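You operate a simulated robot arm through the tools that you are given. There is no shell and no other tool.

You run a simulated robot arm. Do the job below in one go: nothing can be reset, and whatever is moved stays where it is left.

JOB
Swap the tank's brown filter for the white one on the tank top.
Fine: tank off first; the brown one goes in the steel pan; shut and clamp the cover. Set down upright: brown filter, white filter. Where these are worked on the way, their far stop is far enough and under half their travel is too little: filter clamp.

Only the result counts: the job must be done as asked and must still hold three seconds after the hand-in. Knocking over, shifting, dropping, spilling or breaking anything else fails it. A push-on lid holds only when it is set on centred and level and pressed home; a screw cap is set on level and turned clockwise until tight.

ROBOT AND FRAMES
A 6-joint arm with a three-finger gripper, fixed in place. Base frame: the origin is at the foot of the arm, x ahead of it, y to its left, z up. Units: mm, degrees, N and s.
Its first joint turns from -166.0 to 166.0 degrees. Payload 4.89 kg.
The TCP is the grasp point between the finger pads, 30 mm short of the fingertips. In the tool frame z runs along the fingers and y along their closing line. The gripper opens to 164 mm. The gripper's body begins 125 mm behind the TCP.
Orientation is that of the tool frame in the base frame, as a unit quaternion [x, y, z, w]. With the fingers straight down and closing along the base's y, the tool's x points along the base's -x, its y along +y and its z along -z.

CONTROLS
- The arm moves only by the tool nudge_tool. Its argument "targets" is a list of rows, each a list of 3 entries, a list of its own where there are three numbers: the opening in per cent of the stroke, from 0 (shut) to 100 (fully open), then the shift along the tool's x, y, z in units of 50 mm (1.0 is 50 mm), then the turn, a rotation vector about the tool's x, y, z in units of 8 degrees (1.0 is 8 degrees). In form: [[jaw, [dx, dy, dz], [wx, wy, wz]], ...]. A call has 1 to 20 rows; each row shifts and turns the commanded pose from where the row before left it, along the tool's axes as they then stand. A call with a number of a shift or a turn outside -1 to 1 is refused whole. Each row takes 0.2 s and may step no farther than 50 mm and 8.6 degrees from the row before; otherwise, or with a gripper value out of range, the whole call is refused. A pose out of reach is approached as far as the arm can. The call stops where the force on the tool passes 90 N (or 10 N more than at its start, if that is more) or the arm is blocked; 0.2 s more then pass. The fingers move at their own pace (about 108 mm/s each) and stop on an object; they squeeze with about 28 N. The grip force told is the motor's: it shows also when the fingers shut on nothing. Time passes only in rows, and 0.2 s behind the last, so rows that do not move let the fingers close. It gives the time, the measured TCP pose, the force on the tool (base axes), the opening and the grip force at its end, in the units of the frame above (readings bear some noise), with the torque about the TCP (base axes, N m) and any sound that the robot's microphone picked up.
- Cameras (640 x 400 px; columns grow to the right, rows downward): "scene" is fixed at [398.6, -651.2, 1672.7]; the picture's right is [-0.09, 1.00, 0.00], its down [0.80, 0.07, -0.60] and it looks along [-0.60, -0.05, -0.80] (base axes); focal length 214 px, centre (320, 200). "wrist" rides on the gripper at [76, -2, -152] in the tool frame; the picture's right is [0.02, 1.00, 0.00], its down [-0.88, 0.02, -0.47] and it looks along [-0.47, 0.01, 0.88] (tool axes); focal length 247 px, centre (320, 200). There is no depth. A picture from a camera that has moved, and an enlarged one, comes with that camera's place and axes in the base frame and with its lens.
- grab_frame(camera): a new picture of that camera. It takes no simulated time.
- lift_body(by): slides the trunk up (or, below 0, down) by that many mm; the arm rides with it, the base frame stays. It gives what a move gives, with no picture.
- close_up(camera, box): a new picture of the part [left, top, right, bottom] of that camera's present view, enlarged. It takes no simulated time.
- sign_off(): hands the job in; it is judged then, once.

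Nothing tells you positions but the pictures and the camera data. Unless the task says otherwise, let go and move clear before handing in.

The tools are called after ">>>" as a command line: name --argument value ..., lists and objects as JSON in quotes. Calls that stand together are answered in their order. nudge_tool: Moves the arm, as the interface text tells. Its arguments: {"type":"object","properties":{"targets":{"type":"array","items":{"type":"array"}}},"required":["targets"]} The other tools are called the same way: lift_body (by) slides the trunk up or down; grab_frame (camera) takes a picture; close_up (camera, box) takes an enlarged picture of a part of a camera's view; sign_off () hands the job in.

At the start:

```text
time: 0.0
tool_pos: [215.3, -495.2, 1261.8]
ee_rot: [0.0, 1.0, 0.0, 0.0]
contact_force: [0.7, -0.6, -0.3]
ft_torque: [0.01, -0.01, -0.01]
finger_gap: 163.7
grip_force: 0.1
trunk travel left (down, up): [-200.0, 190.0]
```

scene: 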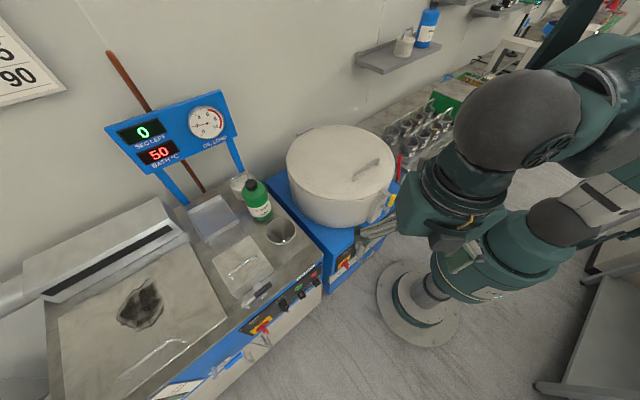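
wrist: 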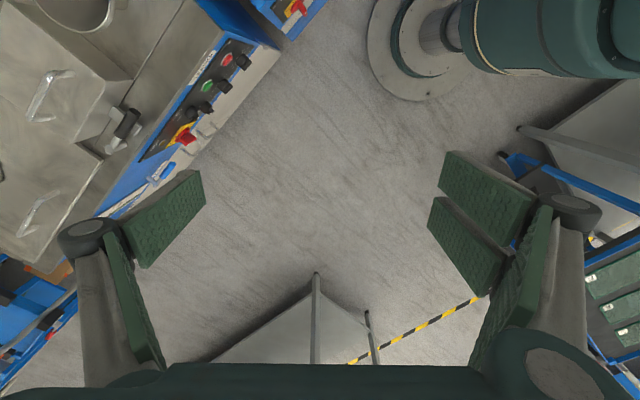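

I see an ultrasonic-style tank bench on the left with a display, a green bottle, a steel cup, a clear tray and a small cover with a clamp. I'll look closer at each part before moving anything.

>>> close_up --camera "scene" --box '[170, 160, 330, 260]'

>>> close_up --camera "scene" --box '[200, 250, 340, 340]'

>>> close_up --camera "scene" --box '[100, 80, 260, 180]'

>>> close_up --camera "scene" --box '[0, 200, 320, 400]'

>>> close_up --camera "wrist" --box '[0, 0, 320, 200]'

```text
4.00 times, centred on (250, 210) of scene
camera zoom: at [398.6, -651.2, 1672.7], right [-0.09, 1.0, 0.0], down [0.8, 0.07, -0.6], along [-0.6, -0.05, -0.8], focal length 858 px, centre (600, 160)
```

zoom: 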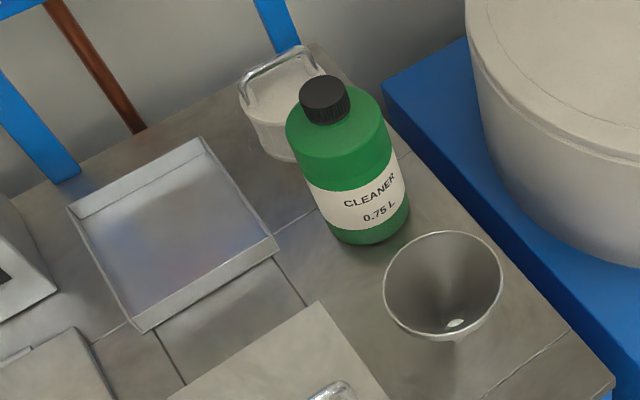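

```text
4.44 times, centred on (270, 295) of scene
camera zoom: at [398.6, -651.2, 1672.7], right [-0.09, 1.0, 0.0], down [0.8, 0.07, -0.6], along [-0.6, -0.05, -0.8], focal length 953 px, centre (542, -222)
```

zoom: 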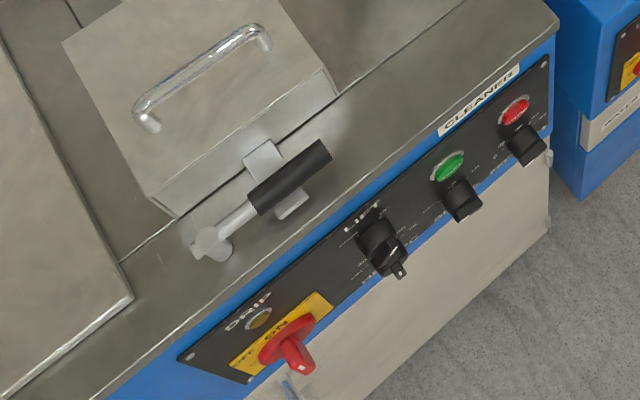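

```text
4.00 times, centred on (180, 130) of scene
camera zoom: at [398.6, -651.2, 1672.7], right [-0.09, 1.0, 0.0], down [0.8, 0.07, -0.6], along [-0.6, -0.05, -0.8], focal length 858 px, centre (880, 480)
```

zoom: 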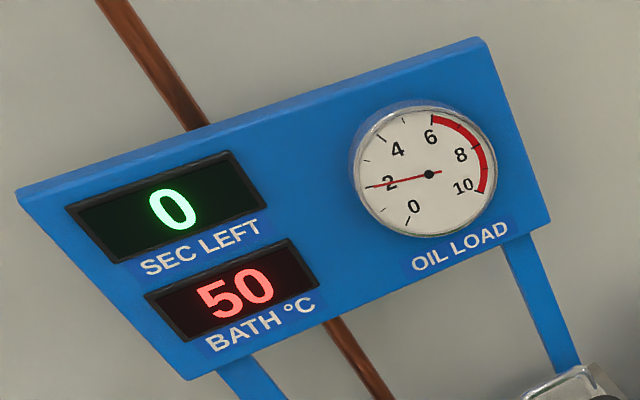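

```text
2.00 times, centred on (160, 300) of scene
camera zoom: at [398.6, -651.2, 1672.7], right [-0.09, 1.0, 0.0], down [0.8, 0.07, -0.6], along [-0.6, -0.05, -0.8], focal length 429 px, centre (640, 0)
```

zoom: 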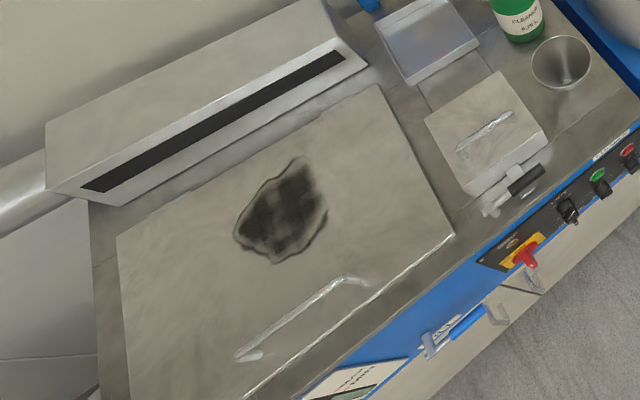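

```text
2.00 times, centred on (160, 100) of wrist
camera zoom: at [138.1, -496.8, 1415.4], right [-0.02, 1.0, 0.0], down [0.88, 0.02, 0.47], along [0.47, 0.01, -0.88], focal length 494 px, centre (640, 400)
```

zoom: 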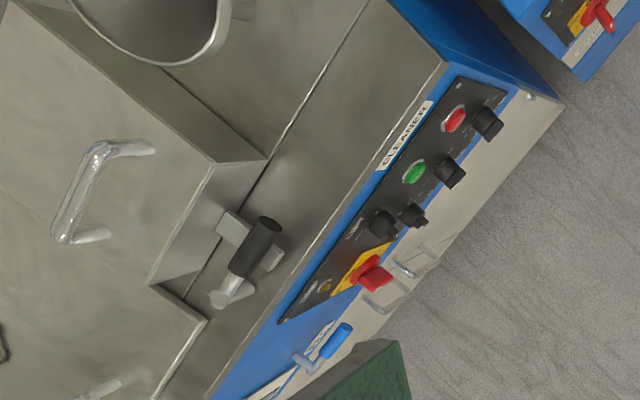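

The tank top sits at roughly z=900. The filter box with its clamp is around (246,-883), and the tank front runs at 45° to the base axes. I'll turn the tool so the wrist camera looks outward over the tank.

>>> nudge_tool --targets '[[100, [0, 0, 0], [0, 0, 1]], [100, [0, 0, 0], [0, 0, 1]], [100, [0, 0, 0], [0, 0, 1]], [100, [0, 0, 0], [0, 0, 1]], [100, [0, 0, 0], [0, 0, 1]], [100, [0, 0, 0], [0, 0, 1]], [100, [0, 0, 0], [0, 0, 1]], [100, [0, 0, 0], [0, 0, 1]], [100, [0, 0, 0], [0, 0, 1]], [100, [0, 0, 0], [0, 0, 1]], [100, [0, 0, 0], [0, 0, 1]]]'

>>> grab_frame --camera "wrist"

>>> grab_frame --camera "scene"

```text
time: 2.4
tool_pos: [216.2, -496.9, 1262.4]
ee_rot: [0.696, 0.718, 0.0, 0.0]
contact_force: [0.4, 0.2, -0.4]
ft_torque: [-0.04, 0.06, 0.01]
finger_gap: 164.2
grip_force: 0.0
trunk travel left (down, up): [-200.0, 190.0]
```

```text
taken
camera wrist: at [210.9, -420.0, 1415.4], right [1.0, 0.05, 0.0], down [0.05, -0.88, 0.47], along [0.03, -0.47, -0.88], focal length 247 px, centre (320, 200)
```

wrist: 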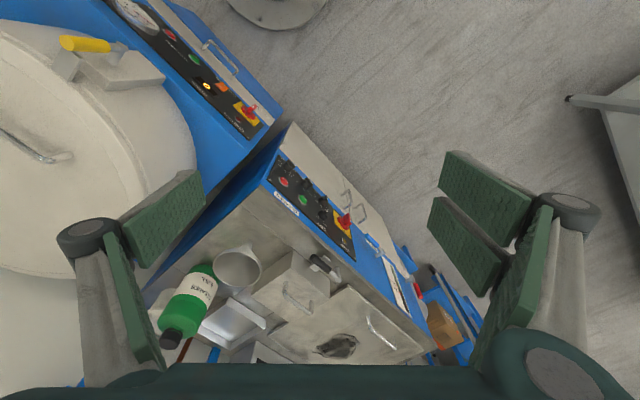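

```text
taken
```

scene: 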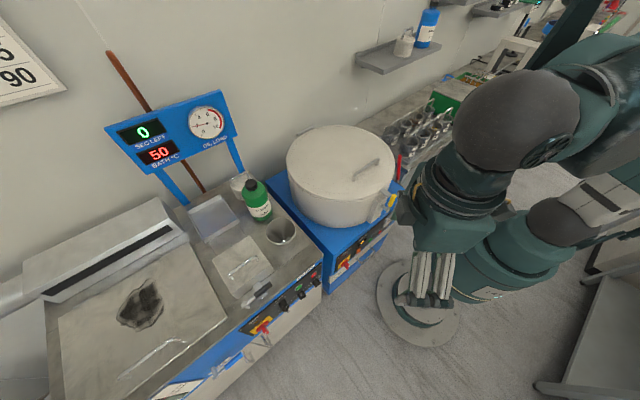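

The wrist view now shows the whole panel and tank top. I'll enlarge the switch panel and the filter area.

>>> close_up --camera "wrist" --box '[250, 140, 410, 240]'

>>> close_up --camera "wrist" --box '[140, 230, 380, 380]'

>>> close_up --camera "scene" --box '[210, 290, 310, 352]'

>>> close_up --camera "scene" --box '[215, 160, 295, 210]'

```text
4.00 times, centred on (330, 190) of wrist
camera zoom: at [210.9, -420.0, 1415.4], right [1.0, 0.05, 0.0], down [0.05, -0.88, 0.47], along [0.03, -0.47, -0.88], focal length 988 px, centre (280, 240)
```

zoom: 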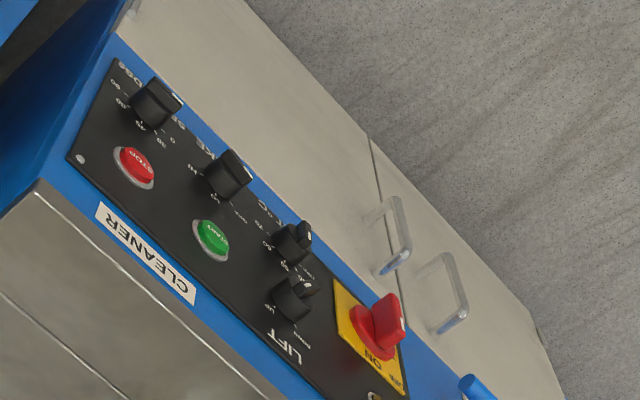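

```text
2.67 times, centred on (260, 305) of wrist
camera zoom: at [210.9, -420.0, 1415.4], right [1.0, 0.05, 0.0], down [0.05, -0.88, 0.47], along [0.03, -0.47, -0.88], focal length 659 px, centre (480, -80)
```

zoom: 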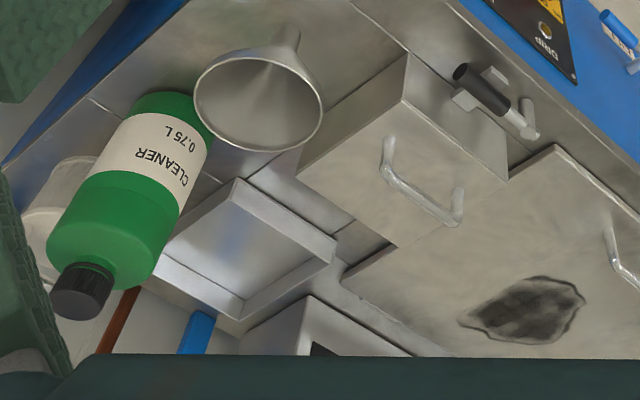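

```text
6.40 times, centred on (260, 321) of scene
camera zoom: at [398.6, -651.2, 1672.7], right [-0.09, 1.0, 0.0], down [0.8, 0.07, -0.6], along [-0.6, -0.05, -0.8], focal length 1373 px, centre (704, -574)
```

zoom: 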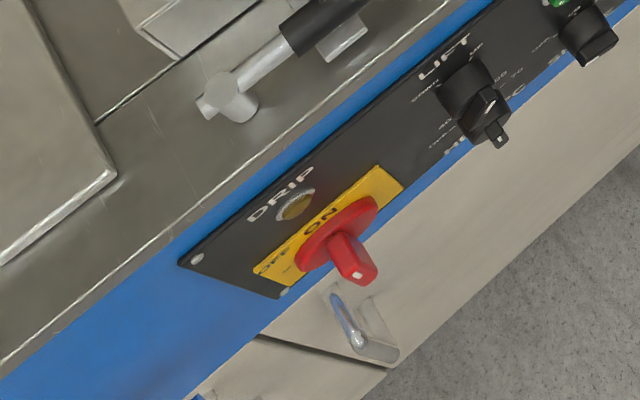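

```text
8.00 times, centred on (255, 185) of scene
camera zoom: at [398.6, -651.2, 1672.7], right [-0.09, 1.0, 0.0], down [0.8, 0.07, -0.6], along [-0.6, -0.05, -0.8], focal length 1716 px, centre (840, 320)
```

zoom: 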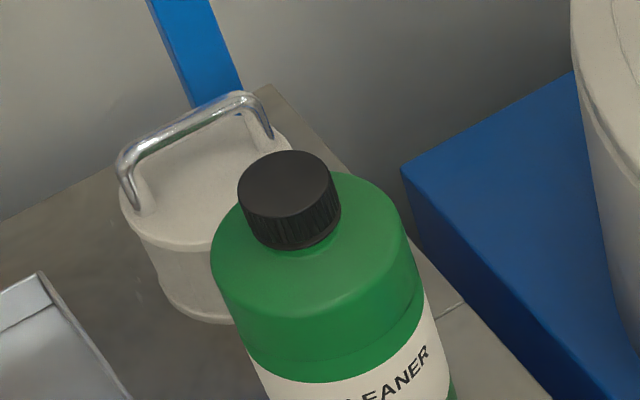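

I take the white filter to be the cylinder with a bail handle at about (-190,-1060), right behind the green bottle. The main switch is the red knob at about (312,-878,726). I'll move the wrist camera over the tank to see the filter corner better.

>>> nudge_tool --targets '[[100, [-0.55, -0.77, 0], [0, 0, 0]], [100, [-0.55, -0.77, 0], [0, 0, 0]], [100, [-0.55, -0.77, 0], [0, 0, 0]], [100, [-0.55, -0.77, 0], [0, 0, 0]], [100, [-0.55, -0.77, 0], [0, 0, 0]], [100, [-0.55, -0.77, 0], [0, 0, 0]], [100, [-0.55, -0.77, 0], [0, 0, 0]], [100, [0, 0, 0], [0, 0, 1]], [100, [0, 0, 0], [0, 0, 1]], [100, [0, 0, 0], [0, 0, 1]]]'

>>> grab_frame --camera "wrist"

>>> grab_frame --camera "scene"

```text
time: 4.6
tool_pos: [-47.1, -698.1, 1261.9]
ee_rot: [0.829, 0.559, 0.001, 0.0]
contact_force: [0.5, -0.4, 0.7]
ft_torque: [-0.01, 0.1, -0.01]
finger_gap: 164.3
grip_force: 0.1
trunk travel left (down, up): [-200.0, 190.0]
```

```text
taken
camera wrist: at [-20.2, -625.1, 1415.2], right [0.93, -0.36, 0.0], down [-0.31, -0.82, 0.47], along [-0.17, -0.44, -0.88], focal length 247 px, centre (320, 200)
```

wrist: 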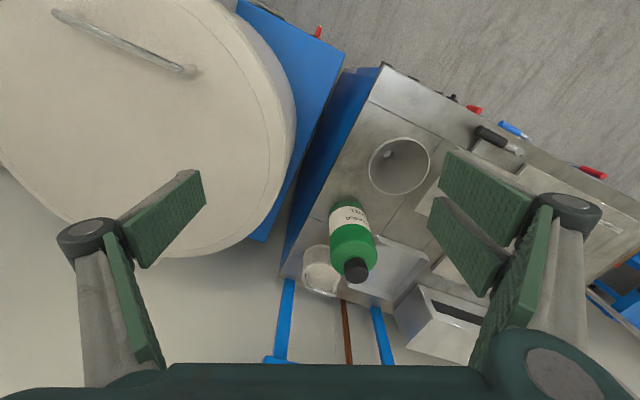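

```text
taken
```

scene: 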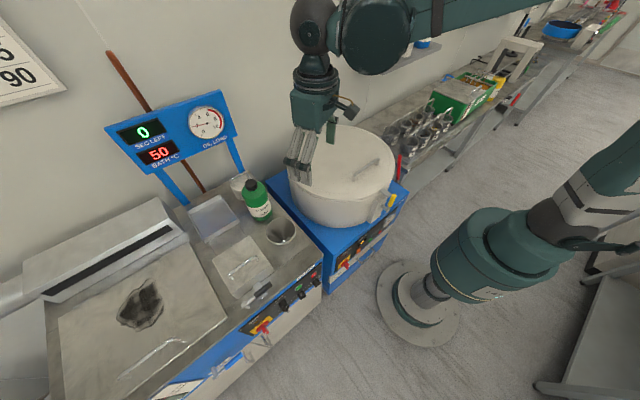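

Now the filter corner is visible from above. I'll enlarge it.

>>> close_up --camera "wrist" --box '[270, 180, 450, 300]'

>>> close_up --camera "wrist" --box '[290, 220, 370, 310]'

>>> close_up --camera "wrist" --box '[440, 100, 640, 225]'

```text
3.33 times, centred on (360, 240) of wrist
camera zoom: at [-20.2, -625.1, 1415.2], right [0.93, -0.36, 0.0], down [-0.31, -0.82, 0.47], along [-0.17, -0.44, -0.88], focal length 823 px, centre (187, 67)
```

zoom: 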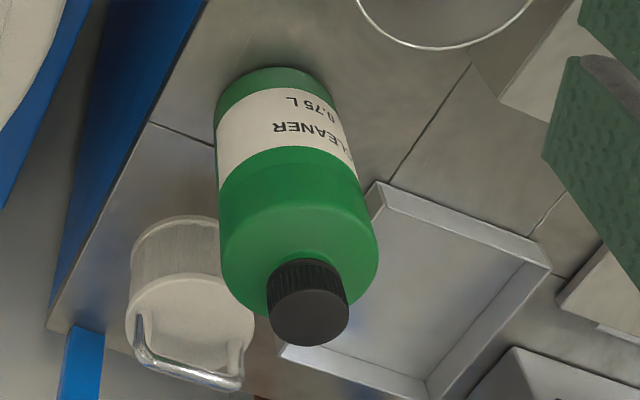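

```text
4.44 times, centred on (330, 265) of wrist
camera zoom: at [-20.2, -625.1, 1415.2], right [0.93, -0.36, 0.0], down [-0.31, -0.82, 0.47], along [-0.17, -0.44, -0.88], focal length 1098 px, centre (276, -89)
```

zoom: 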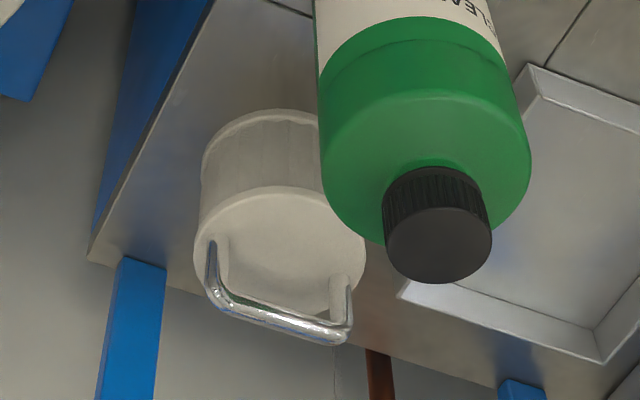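

```text
3.20 times, centred on (540, 162) of wrist
camera zoom: at [-20.2, -625.1, 1415.2], right [0.93, -0.36, 0.0], down [-0.31, -0.82, 0.47], along [-0.17, -0.44, -0.88], focal length 790 px, centre (-384, 320)
```

zoom: 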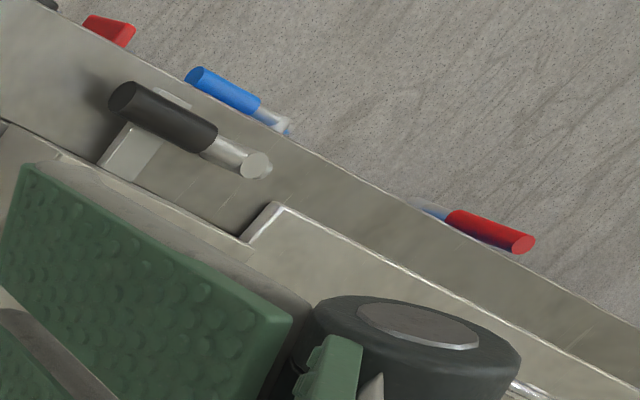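

The white filter's bail bar centre triangulates to about (-174,-1037,1026). The bottle is at about (-70,-933) with its top at z≈1112. I'll go to the front of the panel next, with the tool turned horizontal so the camera faces the red switch.

>>> nudge_tool --targets '[[100, [0, 0, 0], [0, 0, -1]], [100, [0, 0, 0], [0, 0, -1]], [100, [0, 0, 0], [0, 0, -1]], [100, [0, 0, 0], [0, 0, -1]], [100, [0, 0, 0], [0, 0, -1]], [100, [0, 0, 0], [0, 0, -1]], [100, [0, 0, 0], [0, 0, -1]], [100, [0, 0, 0], [0, 0, -1]], [100, [0, 0, 0], [0, 0, -1]], [100, [0, 0, 0], [0, 0, -1]], [100, [0, 0, 0], [0, 0, -1]], [100, [0, 0, 0], [0, 0, -1]], [100, [0, 0, 0], [0, 0, -1]], [100, [0, 0, 0], [0, 0, -1]], [100, [0, 0, 0], [0, 0, -1]], [100, [0, 0, 0], [0, 0, -1]], [100, [0, 0, 0], [0, 0, -1]], [100, [0, 0, 0], [0, 0, -1]], [100, [0, 0, 0], [0, 0, -1]], [100, [0, 0, 0], [0, 0, -0.625]]]'

>>> grab_frame --camera "wrist"

```text
time: 8.8
tool_pos: [-46.4, -698.0, 1262.4]
ee_rot: [-0.384, 0.923, 0.0, 0.0]
contact_force: [-0.4, 0.8, 0.1]
ft_torque: [0.01, 0.0, 0.01]
finger_gap: 163.8
grip_force: 0.0
trunk travel left (down, up): [-200.0, 190.0]
```

```text
taken
camera wrist: at [-101.0, -752.4, 1415.6], right [-0.72, 0.69, 0.0], down [0.61, 0.64, 0.47], along [0.33, 0.34, -0.88], focal length 247 px, centre (320, 200)
```

wrist: 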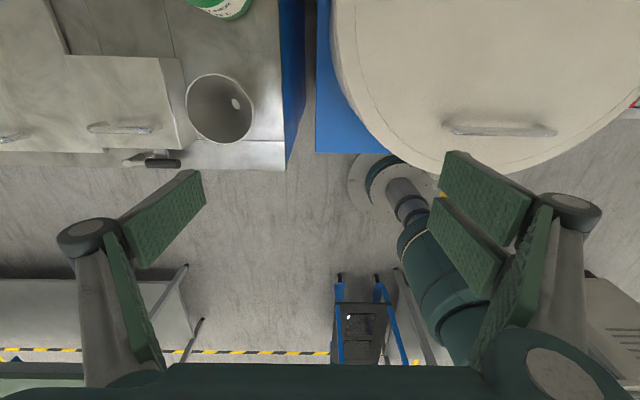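

The tool now has its x axis along the tank's depth direction. I'll move in front of the panel and tilt the tool to horizontal.

>>> nudge_tool --targets '[[60, [-0.685, -0.693, 0], [0, 0, 0]], [60, [-0.685, -0.693, 0], [0, 0, 0]], [60, [-0.685, -0.693, 0], [0, 0, 0]], [60, [-0.685, -0.693, 0], [0, 0, 0]], [60, [-0.685, -0.693, 0], [0, 0, 0]], [60, [-0.685, -0.693, 0], [0, 0, 0]], [60, [-0.685, -0.693, 0], [0, 0, 0]], [60, [-0.685, -0.693, 0], [0, 0, 0]], [60, [-0.685, -0.693, 0], [0, 0, 0]], [60, [-0.685, -0.693, 0], [0, 0, 0]], [60, [-0.685, -0.693, 0], [0, 0, 0]]]'

>>> nudge_tool --targets '[[60, [0, 0, 0.7], [0, 0, 0]], [60, [0, 0, 0.7], [0, 0, 0]], [60, [0, 0, 0.7], [0, 0, 0]], [60, [0, 0, 0.7], [0, 0, 0]], [60, [0, 0, 0], [0, 1, 0]], [60, [0, 0, 0], [0, 1, 0]], [60, [0, 0, 0], [0, 1, 0]], [60, [0, 0, 0], [0, 1, 0]], [60, [0, 0, 0], [0, 1, 0]], [60, [0, 0, 0], [0, 1, 0]], [60, [0, 0, 0], [0, 1, 0]], [60, [0, 0, 0], [0, 1, 0]], [60, [0, 0, 0], [0, 1, 0]], [60, [0, 0, 0], [0, 1, 0]], [60, [0, 0, 0], [0, 1, 0]], [60, [0, 0, 0], [0, 0.25, 0]]]'

>>> grab_frame --camera "wrist"

>>> grab_frame --camera "scene"

```text
time: 11.2
tool_pos: [486.0, -698.5, 1262.6]
ee_rot: [-0.382, 0.924, 0.001, 0.0]
contact_force: [-0.7, 0.7, 0.2]
ft_torque: [-0.05, -0.25, 0.0]
finger_gap: 98.6
grip_force: 0.2
trunk travel left (down, up): [-200.0, 190.0]
```

```text
time: 14.6
tool_pos: [487.6, -699.7, 1122.1]
ee_rot: [0.271, -0.653, 0.271, 0.654]
contact_force: [0.0, -0.4, -0.3]
ft_torque: [0.0, -0.02, -0.01]
finger_gap: 98.5
grip_force: 0.0
trunk travel left (down, up): [-200.0, 190.0]
```

```text
taken
camera wrist: at [596.0, -593.4, 1199.3], right [-0.71, 0.71, 0.02], down [0.32, 0.35, -0.88], along [-0.63, -0.62, -0.47], focal length 247 px, centre (320, 200)
```

wrist: 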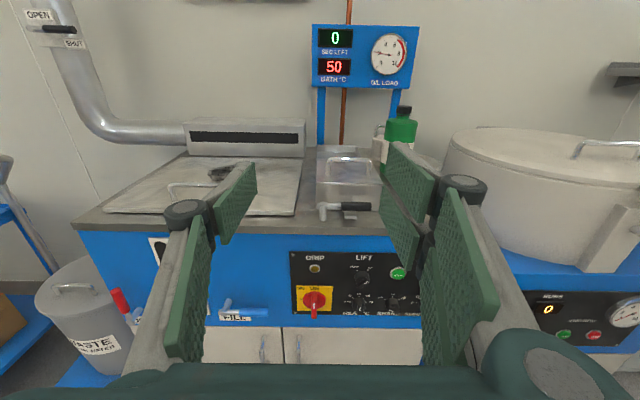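

```text
taken
```

scene: 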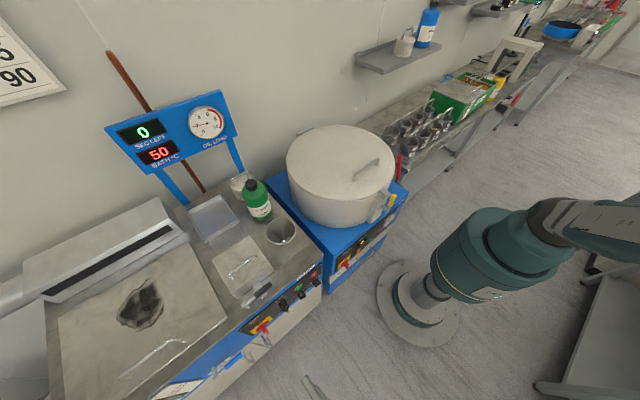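

I now have a frontal view of the panel, clamp and filter box. I'll enlarge each.

>>> close_up --camera "wrist" --box '[280, 240, 430, 334]'

>>> close_up --camera "wrist" --box '[300, 140, 430, 221]'

>>> close_up --camera "wrist" --box '[270, 0, 450, 112]'

>>> close_up --camera "wrist" --box '[0, 0, 320, 200]'

>>> close_up --camera "wrist" --box '[100, 240, 320, 378]'

```text
4.26 times, centred on (355, 287) of wrist
camera zoom: at [596.0, -593.4, 1199.3], right [-0.71, 0.71, 0.02], down [0.32, 0.35, -0.88], along [-0.63, -0.62, -0.47], focal length 1051 px, centre (171, -170)
```

zoom: 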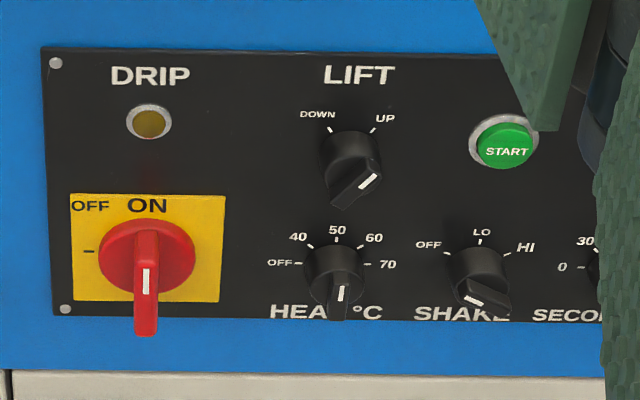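

```text
4.92 times, centred on (365, 180) of wrist
camera zoom: at [596.0, -593.4, 1199.3], right [-0.71, 0.71, 0.02], down [0.32, 0.35, -0.88], along [-0.63, -0.62, -0.47], focal length 1216 px, centre (98, 296)
```

zoom: 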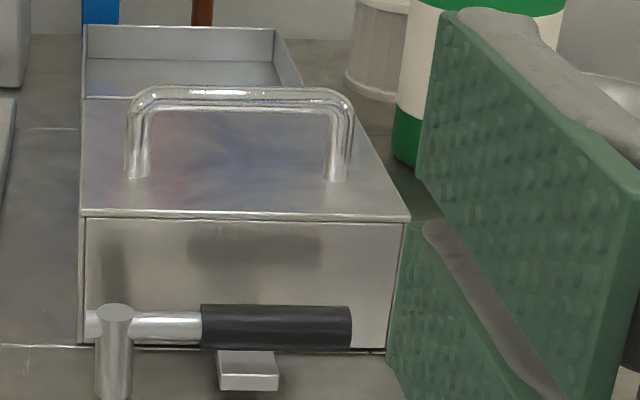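

```text
3.56 times, centred on (360, 56) of wrist
camera zoom: at [596.0, -593.4, 1199.3], right [-0.71, 0.71, 0.02], down [0.32, 0.35, -0.88], along [-0.63, -0.62, -0.47], focal length 878 px, centre (178, 712)
```

zoom: 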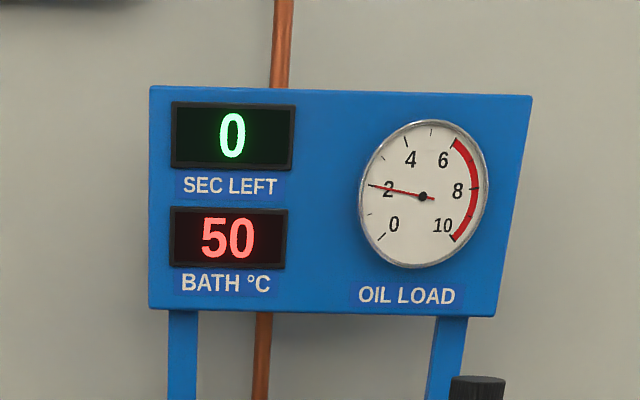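

```text
2.00 times, centred on (160, 100) of wrist
camera zoom: at [596.0, -593.4, 1199.3], right [-0.71, 0.71, 0.02], down [0.32, 0.35, -0.88], along [-0.63, -0.62, -0.47], focal length 494 px, centre (640, 400)
```

zoom: 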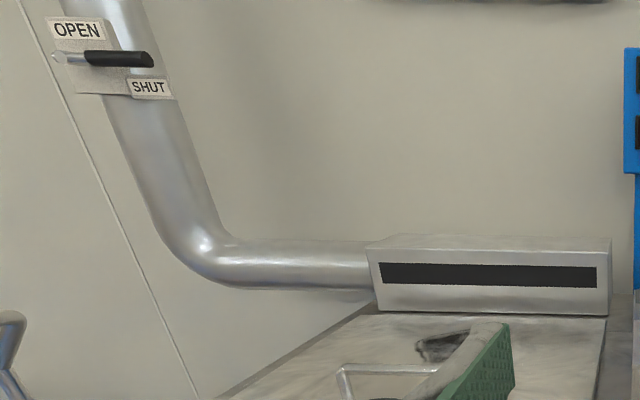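

```text
2.90 times, centred on (210, 309) of wrist
camera zoom: at [596.0, -593.4, 1199.3], right [-0.71, 0.71, 0.02], down [0.32, 0.35, -0.88], along [-0.63, -0.62, -0.47], focal length 716 px, centre (639, -116)
```

zoom: 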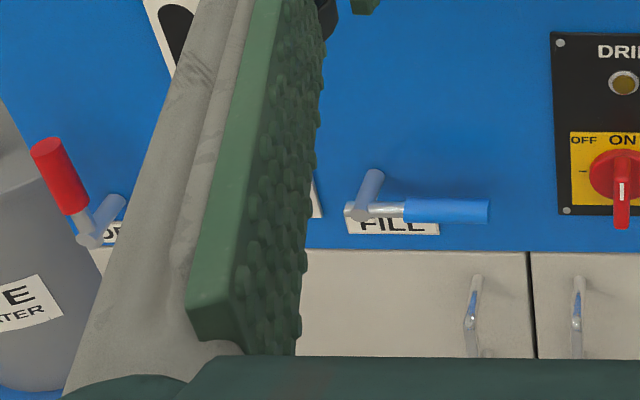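

The red main switch stands at ON with its bar vertical, and OFF is a quarter turn to the left; its axis is at about (e1 843, z 709) on the panel. The clamp is a lever on a vertical post that lies over a catch on the filter box. I'll descend in front of the switch first.

>>> nudge_tool --targets '[[35, [-0.92, 0, 0], [0, 0, 0]], [35, [-0.92, 0, 0], [0, 0, 0]], [35, [-0.92, 0, 0], [0, 0, 0]], [35, [-0.92, 0, 0], [0, 0, 0]], [35, [-0.92, 0, 0], [0, 0, 0]], [35, [-0.92, 0, 0], [0, 0, 0]], [35, [-0.92, 0, 0], [0, 0, 0]], [35, [-0.92, 0, 0], [0, 0, 0]], [35, [-0.92, -0.08, 0], [0, 0, 0]], [35, [0, 0, 0.9], [0, 0, 0]], [35, [0, 0, 0.9], [0, 0, 0]]]'

>>> grab_frame --camera "wrist"

>>> grab_frame --camera "scene"

```text
time: 17.0
tool_pos: [426.8, -768.3, 708.7]
ee_rot: [-0.271, 0.653, -0.271, -0.653]
contact_force: [0.7, -0.3, 0.3]
ft_torque: [-0.01, 0.0, 0.0]
finger_gap: 57.6
grip_force: 0.0
trunk travel left (down, up): [-200.0, 190.0]
```

```text
taken
camera wrist: at [535.2, -660.4, 785.5], right [-0.71, 0.71, 0.02], down [0.32, 0.35, -0.88], along [-0.63, -0.62, -0.47], focal length 247 px, centre (320, 200)
```

wrist: 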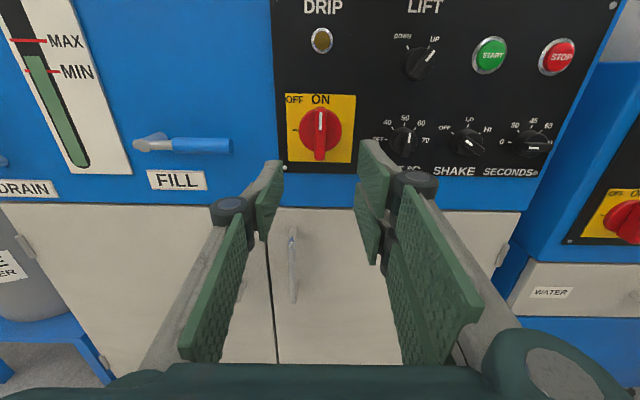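

```text
taken
```

scene: 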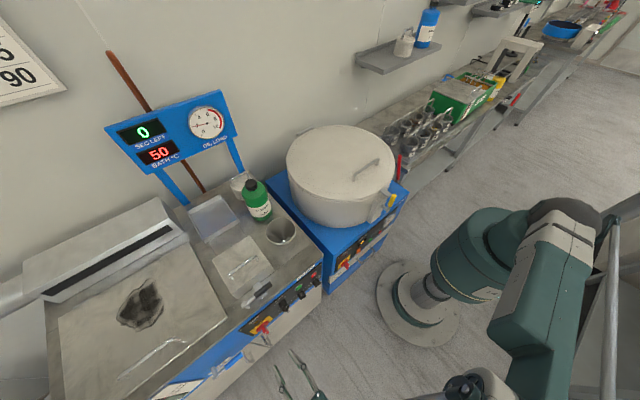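

The switch is straight ahead. I'll enlarge it to fix its axis before gripping.

>>> close_up --camera "wrist" --box '[270, 80, 370, 172]'

```text
4.35 times, centred on (320, 126) of wrist
camera zoom: at [535.2, -660.4, 785.5], right [-0.71, 0.71, 0.02], down [0.32, 0.35, -0.88], along [-0.63, -0.62, -0.47], focal length 1074 px, centre (320, 522)
```

zoom: 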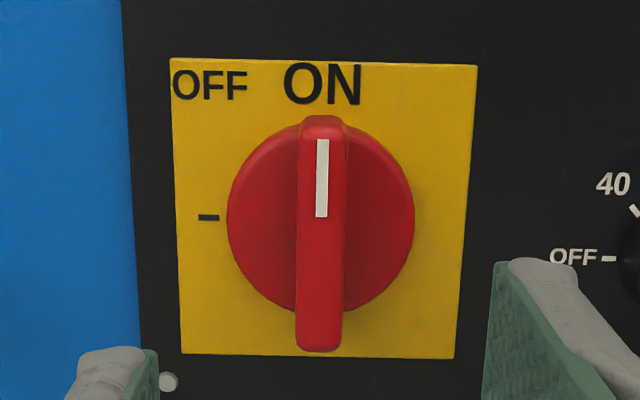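

The switch axis is at z≈718, 9 mm above the TCP. I'll come up, advance until the pads straddle the bar, and check before closing.

>>> nudge_tool --targets '[[35, [0.19, 0.02, 0], [0, 0, 0]], [35, [0, 0, 0.8], [0, 0, 0]], [35, [0, 0, 0.8], [0, 0, 0]], [35, [0, 0, 0.8], [0, 0, 0]], [35, [0, 0, 0], [0, 0, 0]]]'

>>> grab_frame --camera "wrist"

```text
time: 18.2
tool_pos: [339.9, -851.7, 719.5]
ee_rot: [-0.27, 0.654, -0.27, -0.653]
contact_force: [-0.1, 0.7, 0.1]
ft_torque: [0.01, 0.03, -0.01]
finger_gap: 57.3
grip_force: 0.1
trunk travel left (down, up): [-200.0, 190.0]
```

```text
taken
camera wrist: at [448.4, -744.3, 795.6], right [-0.71, 0.71, 0.02], down [0.32, 0.35, -0.88], along [-0.63, -0.62, -0.47], focal length 247 px, centre (320, 200)
```

wrist: 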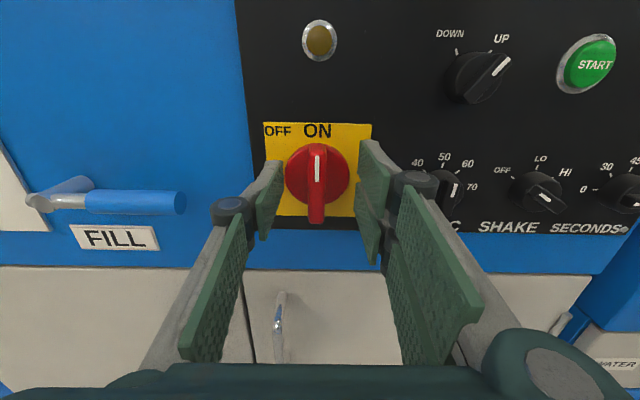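

The bar is centred between the pads. I'll advance 5 mm more and close on it.

>>> nudge_tool --targets '[[35, [0, 0, 0.1], [0, 0, 0]], [0, [0, 0, 0], [0, 0, 0]], [0, [0, 0, 0], [0, 0, 0]], [0, [0, 0, 0], [0, 0, 0]]]'

>>> grab_frame --camera "wrist"

```text
time: 19.2
tool_pos: [337.7, -855.5, 717.9]
ee_rot: [0.272, -0.652, 0.271, 0.653]
contact_force: [25.9, -34.4, 12.7]
ft_torque: [-0.19, 0.03, 1.19]
finger_gap: 12.7
grip_force: 45.2
trunk travel left (down, up): [-200.0, 190.0]
```

```text
taken
camera wrist: at [446.6, -748.6, 795.6], right [-0.71, 0.7, 0.02], down [0.32, 0.35, -0.88], along [-0.63, -0.62, -0.47], focal length 247 px, centre (320, 200)
```

wrist: 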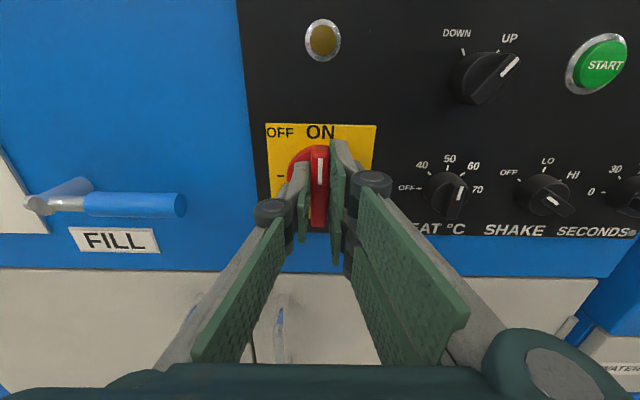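

The bar is gripped (12.7 mm). I'll relieve the side load slightly and turn counter-clockwise, as seen from the front, toward OFF.

>>> nudge_tool --targets '[[0, [0, -0.03, 0], [0, 0, 0]], [0, [0, 0, 0], [0, 0, -0.94]], [0, [0, 0, 0], [0, 0, -0.94]], [0, [0, 0, 0], [0, 0, -0.94]], [0, [0, 0, 0], [0, 0, -0.94]]]'

>>> grab_frame --camera "wrist"

```text
time: 20.4
tool_pos: [339.4, -856.9, 717.4]
ee_rot: [0.432, -0.56, 0.092, 0.701]
contact_force: [31.9, -44.1, 17.3]
ft_torque: [-0.3, 0.19, 1.28]
finger_gap: 12.8
grip_force: 44.7
trunk travel left (down, up): [-200.0, 190.0]
```

```text
taken
camera wrist: at [474.8, -776.2, 783.1], right [-0.6, 0.6, 0.52], down [0.01, 0.66, -0.75], along [-0.8, -0.45, -0.4], focal length 247 px, centre (320, 200)
```

wrist: 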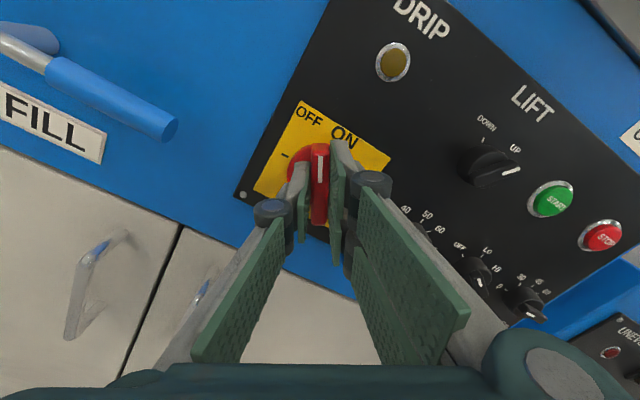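

The knob is turning with the gripper. The side force grew after my shift, so I'll shift back the other way and look at the force.

>>> nudge_tool --targets '[[0, [-0.03, 0.052, 0], [0, 0, 0]]]'

```text
time: 20.8
tool_pos: [338.1, -855.0, 714.8]
ee_rot: [0.433, -0.559, 0.092, 0.701]
contact_force: [47.5, -56.9, 6.2]
ft_torque: [0.02, -0.12, 1.7]
finger_gap: 13.0
grip_force: 45.0
trunk travel left (down, up): [-200.0, 190.0]
```

The force is a true reaction, so the switch axis lies further to +e1. I'll shift about 8 mm that way.

>>> nudge_tool --targets '[[0, [0.08, -0.139, 0], [0, 0, 0]]]'

```text
time: 21.2
tool_pos: [339.4, -855.7, 716.0]
ee_rot: [0.429, -0.563, 0.089, 0.701]
contact_force: [5.9, 42.3, -21.8]
ft_torque: [0.17, -0.13, -0.54]
finger_gap: 13.0
grip_force: 45.3
trunk travel left (down, up): [-200.0, 190.0]
```

The side force has nearly nulled. I'll take a small correction and keep turning.

>>> nudge_tool --targets '[[0, [-0.02, 0.035, -0.03], [0, 0, 0]], [0, [0, 0, 0], [0, 0, -0.94]], [0, [0, 0, 0], [0, 0, -0.94]], [0, [0, 0, 0], [0, 0, -0.94]], [0, [0, 0, 0], [0, 0, -0.94]]]'

```text
time: 22.4
tool_pos: [340.4, -857.4, 716.1]
ee_rot: [0.562, -0.43, -0.094, 0.7]
contact_force: [-25.5, 16.8, -33.7]
ft_torque: [0.61, -0.69, -0.86]
finger_gap: 13.2
grip_force: 44.9
trunk travel left (down, up): [-200.0, 190.0]
```

It has turned about 60°. I'll ease the load and finish the quarter turn.

>>> nudge_tool --targets '[[0, [-0.07, -0.02, 0], [0, 0, 0]], [0, [0, 0, 0], [0, 0, -0.94]], [0, [0, 0, 0], [0, 0, -0.94]], [0, [0, 0, 0], [0, 0, -0.94]], [0, [0, 0, 0], [0, 0, -0.94]]]'

>>> grab_frame --camera "wrist"

```text
time: 23.6
tool_pos: [342.2, -854.7, 715.6]
ee_rot: [0.634, -0.312, -0.227, 0.67]
contact_force: [11.3, -38.8, 13.4]
ft_torque: [-0.25, 0.31, 1.0]
finger_gap: 13.1
grip_force: 44.9
out of reach, approached as far as the arm can: row 5
trunk travel left (down, up): [-200.0, 190.0]
```

```text
taken
camera wrist: at [501.9, -800.8, 724.3], right [-0.08, 0.08, 0.99], down [-0.29, 0.95, -0.1], along [-0.95, -0.29, -0.05], focal length 247 px, centre (320, 200)
```

wrist: 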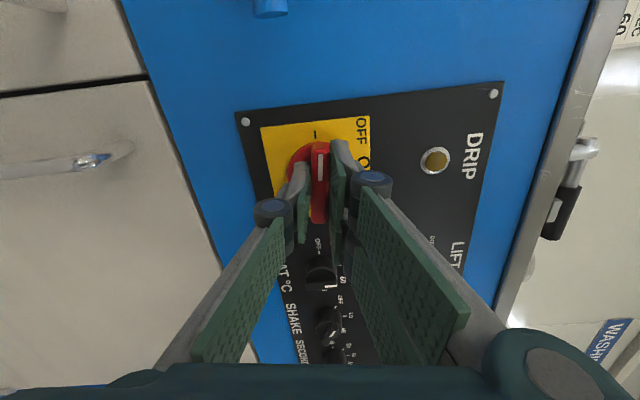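

The pointer is now near the OFF tick, about 84° round, where the wrist ran out of travel. I'll check the display for signs the tank is off.

>>> close_up --camera "scene" --box '[100, 80, 260, 180]'

>>> close_up --camera "wrist" --box '[250, 100, 390, 230]'

```text
4.00 times, centred on (180, 130) of scene
camera zoom: at [398.6, -651.2, 1672.7], right [-0.09, 1.0, 0.0], down [0.8, 0.07, -0.6], along [-0.6, -0.05, -0.8], focal length 858 px, centre (880, 480)
```

zoom: 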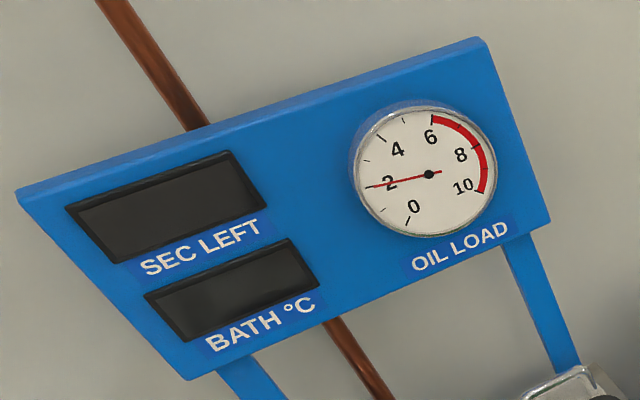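

```text
3.08 times, centred on (320, 165) of wrist
camera zoom: at [501.9, -800.8, 724.3], right [-0.08, 0.08, 0.99], down [-0.29, 0.95, -0.1], along [-0.95, -0.29, -0.05], focal length 760 px, centre (320, 308)
```

zoom: 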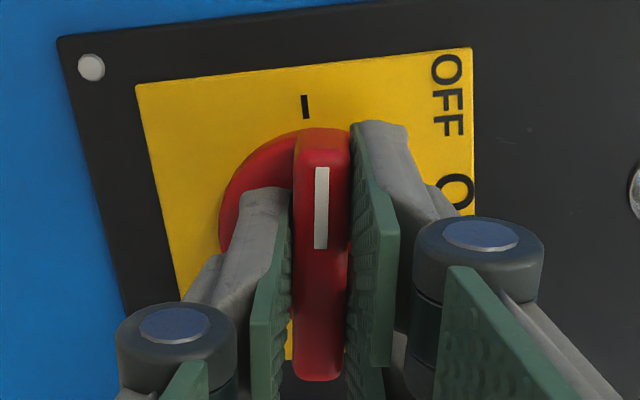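

Both displays went dark, so the tank is off. I'll release the knob, back away, and confirm that it stays off.

>>> nudge_tool --targets '[[35, [0, 0, 0], [0, 0, 0]], [35, [0, 0, 0], [0, 0, 0]], [35, [0, 0, -0.8], [0, 0, 0]], [35, [0, 0, -0.8], [0, 0, 0]], [35, [0, 0, -0.8], [0, 0, 0]], [35, [0, 0, -0.8], [0, 0, 0]]]'

>>> close_up --camera "scene" --box '[100, 80, 260, 180]'

>>> grab_frame --camera "wrist"

```text
time: 25.0
tool_pos: [451.8, -741.9, 715.3]
ee_rot: [0.633, -0.314, -0.228, 0.67]
contact_force: [-0.6, -0.7, 0.7]
ft_torque: [0.0, 0.03, -0.01]
finger_gap: 57.5
grip_force: 0.0
trunk travel left (down, up): [-200.0, 190.0]
```

```text
4.00 times, centred on (180, 130) of scene
camera zoom: at [398.6, -651.2, 1672.7], right [-0.09, 1.0, 0.0], down [0.8, 0.07, -0.6], along [-0.6, -0.05, -0.8], focal length 858 px, centre (880, 480)
```

zoom: 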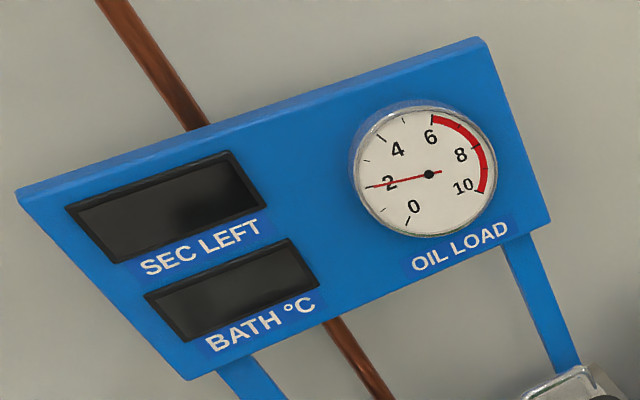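

```text
taken
camera wrist: at [612.3, -687.7, 724.4], right [-0.08, 0.08, 0.99], down [-0.28, 0.95, -0.1], along [-0.96, -0.29, -0.05], focal length 247 px, centre (320, 200)
```

wrist: 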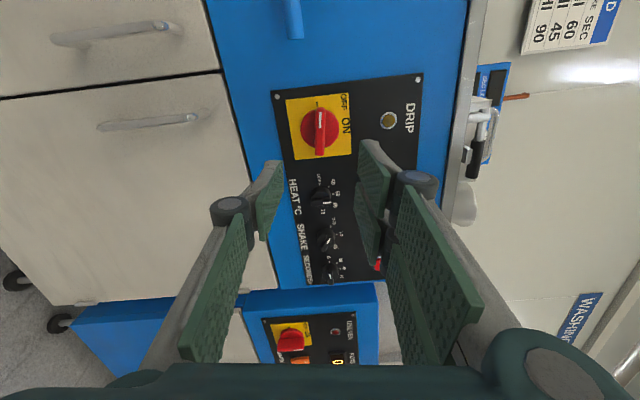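

The tank is off and stays off. I'll square the tool up again, then rise to look at the clamp.

>>> nudge_tool --targets '[[35, [0, 0, 0], [0, 0, 0.936]], [35, [0, 0, 0], [0, 0, 0.936]], [35, [0, 0, 0], [0, 0, 0.936]], [35, [0, 0, 0], [0, 0, 0.936]], [35, [0, 0, 0], [0, 0, 0.936]], [35, [0, 0, 0], [0, 0, 0.936]], [35, [0, 0, 0], [0, 0, 0.936]], [35, [0, 0, 0], [0, 0, 0.936]], [35, [0, 0, 0], [0, 0, 0.936]], [35, [0, 0, 0], [0, 0, 0.936]], [35, [0, 0, 0], [0, 0, 0.936]], [10, [0.96, 0, 0], [0, 0, 0]], [10, [0.96, 0, 0], [0, 0, 0]], [10, [0.96, 0, 0], [0, 0, 0]], [10, [0.96, 0, 0], [0, 0, 0]], [10, [0.96, 0, 0], [0, 0, 0]], [10, [0.96, 0, 0], [0, 0, 0]]]'

>>> grab_frame --camera "wrist"

```text
time: 28.6
tool_pos: [453.0, -741.8, 1002.3]
ee_rot: [0.27, -0.653, 0.269, 0.654]
contact_force: [0.9, -0.8, -0.8]
ft_torque: [-0.1, 0.13, -0.19]
finger_gap: 16.4
grip_force: 0.0
trunk travel left (down, up): [-200.0, 190.0]
```

```text
taken
camera wrist: at [561.9, -634.3, 1080.3], right [-0.71, 0.71, 0.02], down [0.32, 0.35, -0.88], along [-0.63, -0.62, -0.47], focal length 247 px, centre (320, 200)
```

wrist: 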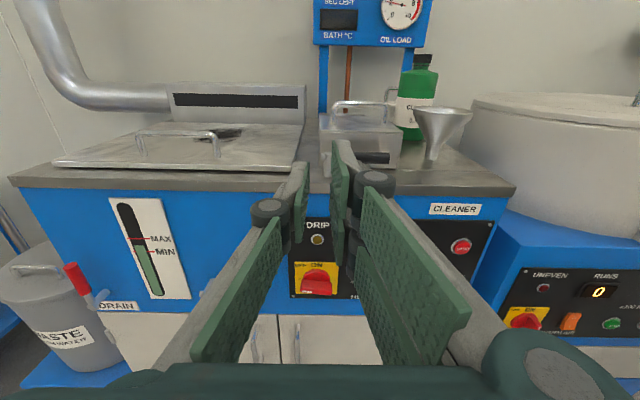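

I'll enlarge the filter box and clamp from here.

>>> close_up --camera "wrist" --box '[300, 80, 440, 190]'

```text
3.64 times, centred on (370, 135) of wrist
camera zoom: at [561.9, -634.3, 1080.3], right [-0.71, 0.71, 0.02], down [0.32, 0.35, -0.88], along [-0.63, -0.62, -0.47], focal length 898 px, centre (138, 436)
```

zoom: 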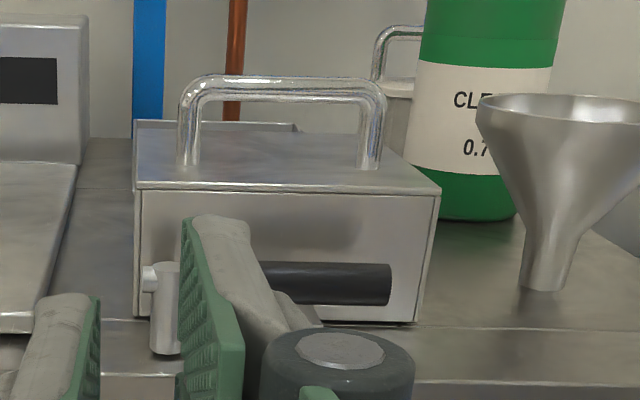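

The lever axis is at about z 953, e2 432, from the post at e1 830 to its tip at e1 732. I'll point the tool down again and go above it to see it from behind.

>>> nudge_tool --targets '[[10, [0.9, 0, 0], [0, 0, 0]], [10, [0.9, 0, 0], [0, 0, 0]], [10, [0, 0, 0], [0, -1, 0]], [10, [0, 0, 0], [0, -1, 0]], [10, [0, 0, 0], [0, -1, 0]], [10, [0, 0, 0], [0, -1, 0]], [10, [0, 0, 0], [0, -1, 0]], [10, [0, 0, 0], [0, -1, 0]], [10, [0, 0, 0], [0, -1, 0]], [10, [0, 0, 0], [0, -1, 0]], [10, [0, 0, 0], [0, -1, 0]], [10, [0, 0, 0], [0, -1, 0]], [10, [0, 0, 0], [0, -1, 0]], [10, [0, 0, 0], [0, -0.25, 0]]]'

>>> grab_frame --camera "wrist"

```text
time: 31.6
tool_pos: [454.5, -742.1, 1091.9]
ee_rot: [-0.383, 0.924, 0.0, 0.001]
contact_force: [0.5, -0.5, -0.2]
ft_torque: [0.04, -0.05, 0.03]
finger_gap: 16.4
grip_force: 0.2
trunk travel left (down, up): [-200.0, 190.0]
```

```text
taken
camera wrist: at [400.3, -797.1, 1246.3], right [-0.72, 0.69, 0.0], down [0.61, 0.64, 0.47], along [0.33, 0.34, -0.88], focal length 247 px, centre (320, 200)
```

wrist: 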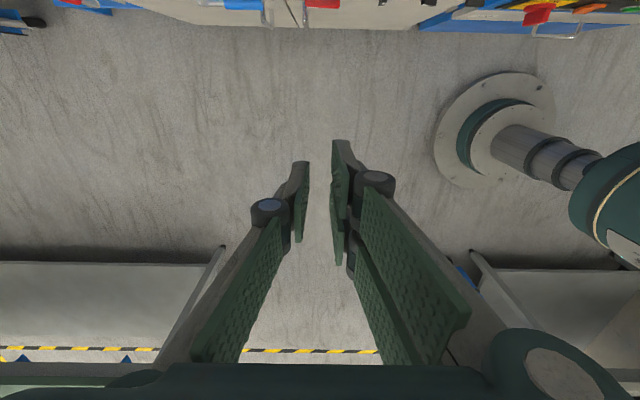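

Now I'll translate over the gap between the lever and the filter box, staying at z 1092.

>>> nudge_tool --targets '[[0, [0.9, 0.33, 0], [0, 0, 0]], [0, [0.9, 0.33, 0], [0, 0, 0]], [0, [0.9, 0.33, 0], [0, 0, 0]], [0, [0.9, 0.33, 0], [0, 0, 0]], [0, [0.9, 0.33, 0], [0, 0, 0]], [0, [0.9, 0.33, 0], [0, 0, 0]]]'

>>> grab_frame --camera "wrist"

>>> grab_frame --camera "scene"

```text
time: 33.0
tool_pos: [193.0, -864.0, 1093.0]
ee_rot: [-0.383, 0.924, 0.001, -0.002]
contact_force: [1.6, 1.1, 1.1]
ft_torque: [-0.11, 0.19, -0.02]
finger_gap: 0.1
grip_force: 28.2
trunk travel left (down, up): [-200.0, 190.0]
```

```text
taken
camera wrist: at [140.3, -919.5, 1247.9], right [-0.72, 0.69, 0.0], down [0.61, 0.64, 0.47], along [0.33, 0.34, -0.88], focal length 247 px, centre (320, 200)
```

wrist: 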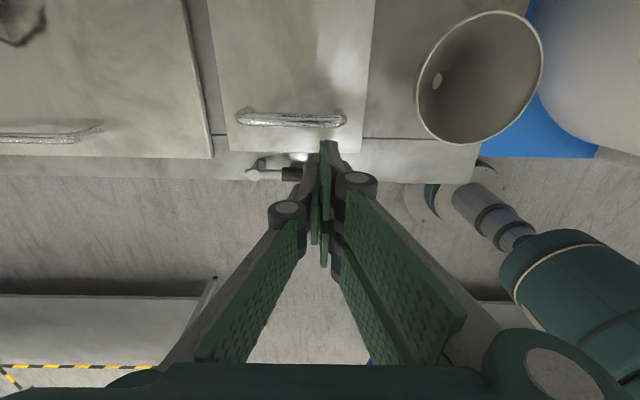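

```text
taken
```

scene: 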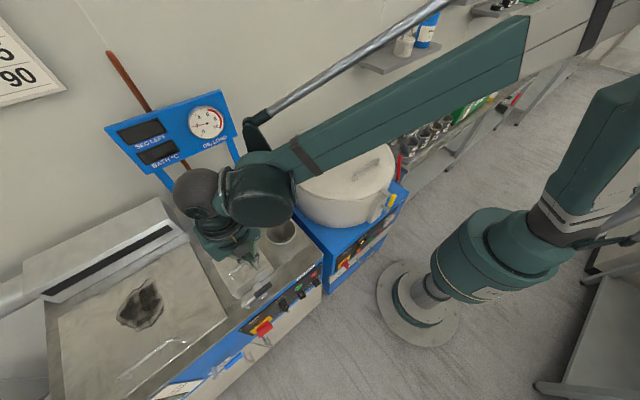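

I'll enlarge the lever region.

>>> close_up --camera "wrist" --box '[210, 80, 370, 200]'

>>> close_up --camera "scene" --box '[200, 230, 320, 320]'

```text
3.33 times, centred on (290, 140) of wrist
camera zoom: at [140.3, -919.5, 1247.9], right [-0.72, 0.69, 0.0], down [0.61, 0.64, 0.47], along [0.33, 0.34, -0.88], focal length 823 px, centre (420, 400)
```

zoom: 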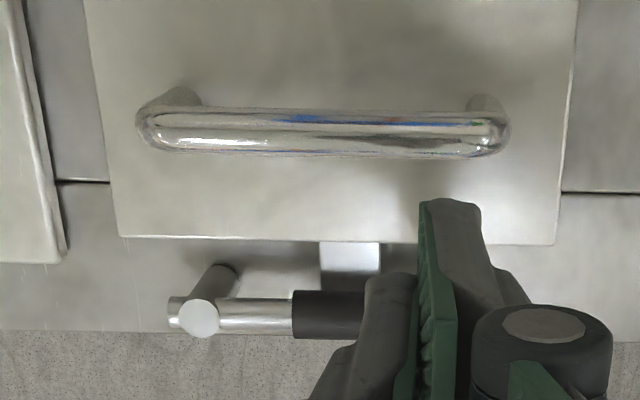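

```text
4.44 times, centred on (260, 275) of scene
camera zoom: at [398.6, -651.2, 1672.7], right [-0.09, 1.0, 0.0], down [0.8, 0.07, -0.6], along [-0.6, -0.05, -0.8], focal length 953 px, centre (587, -133)
```

zoom: 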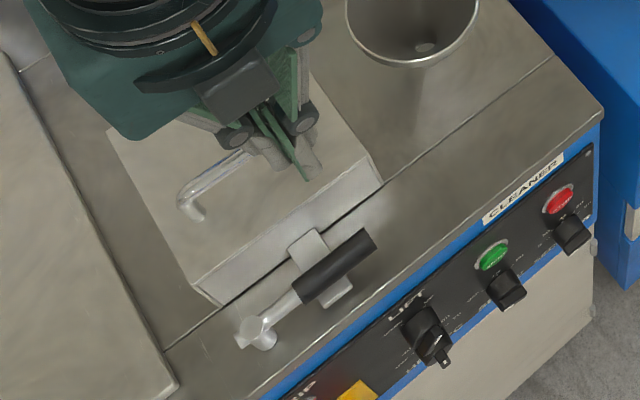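

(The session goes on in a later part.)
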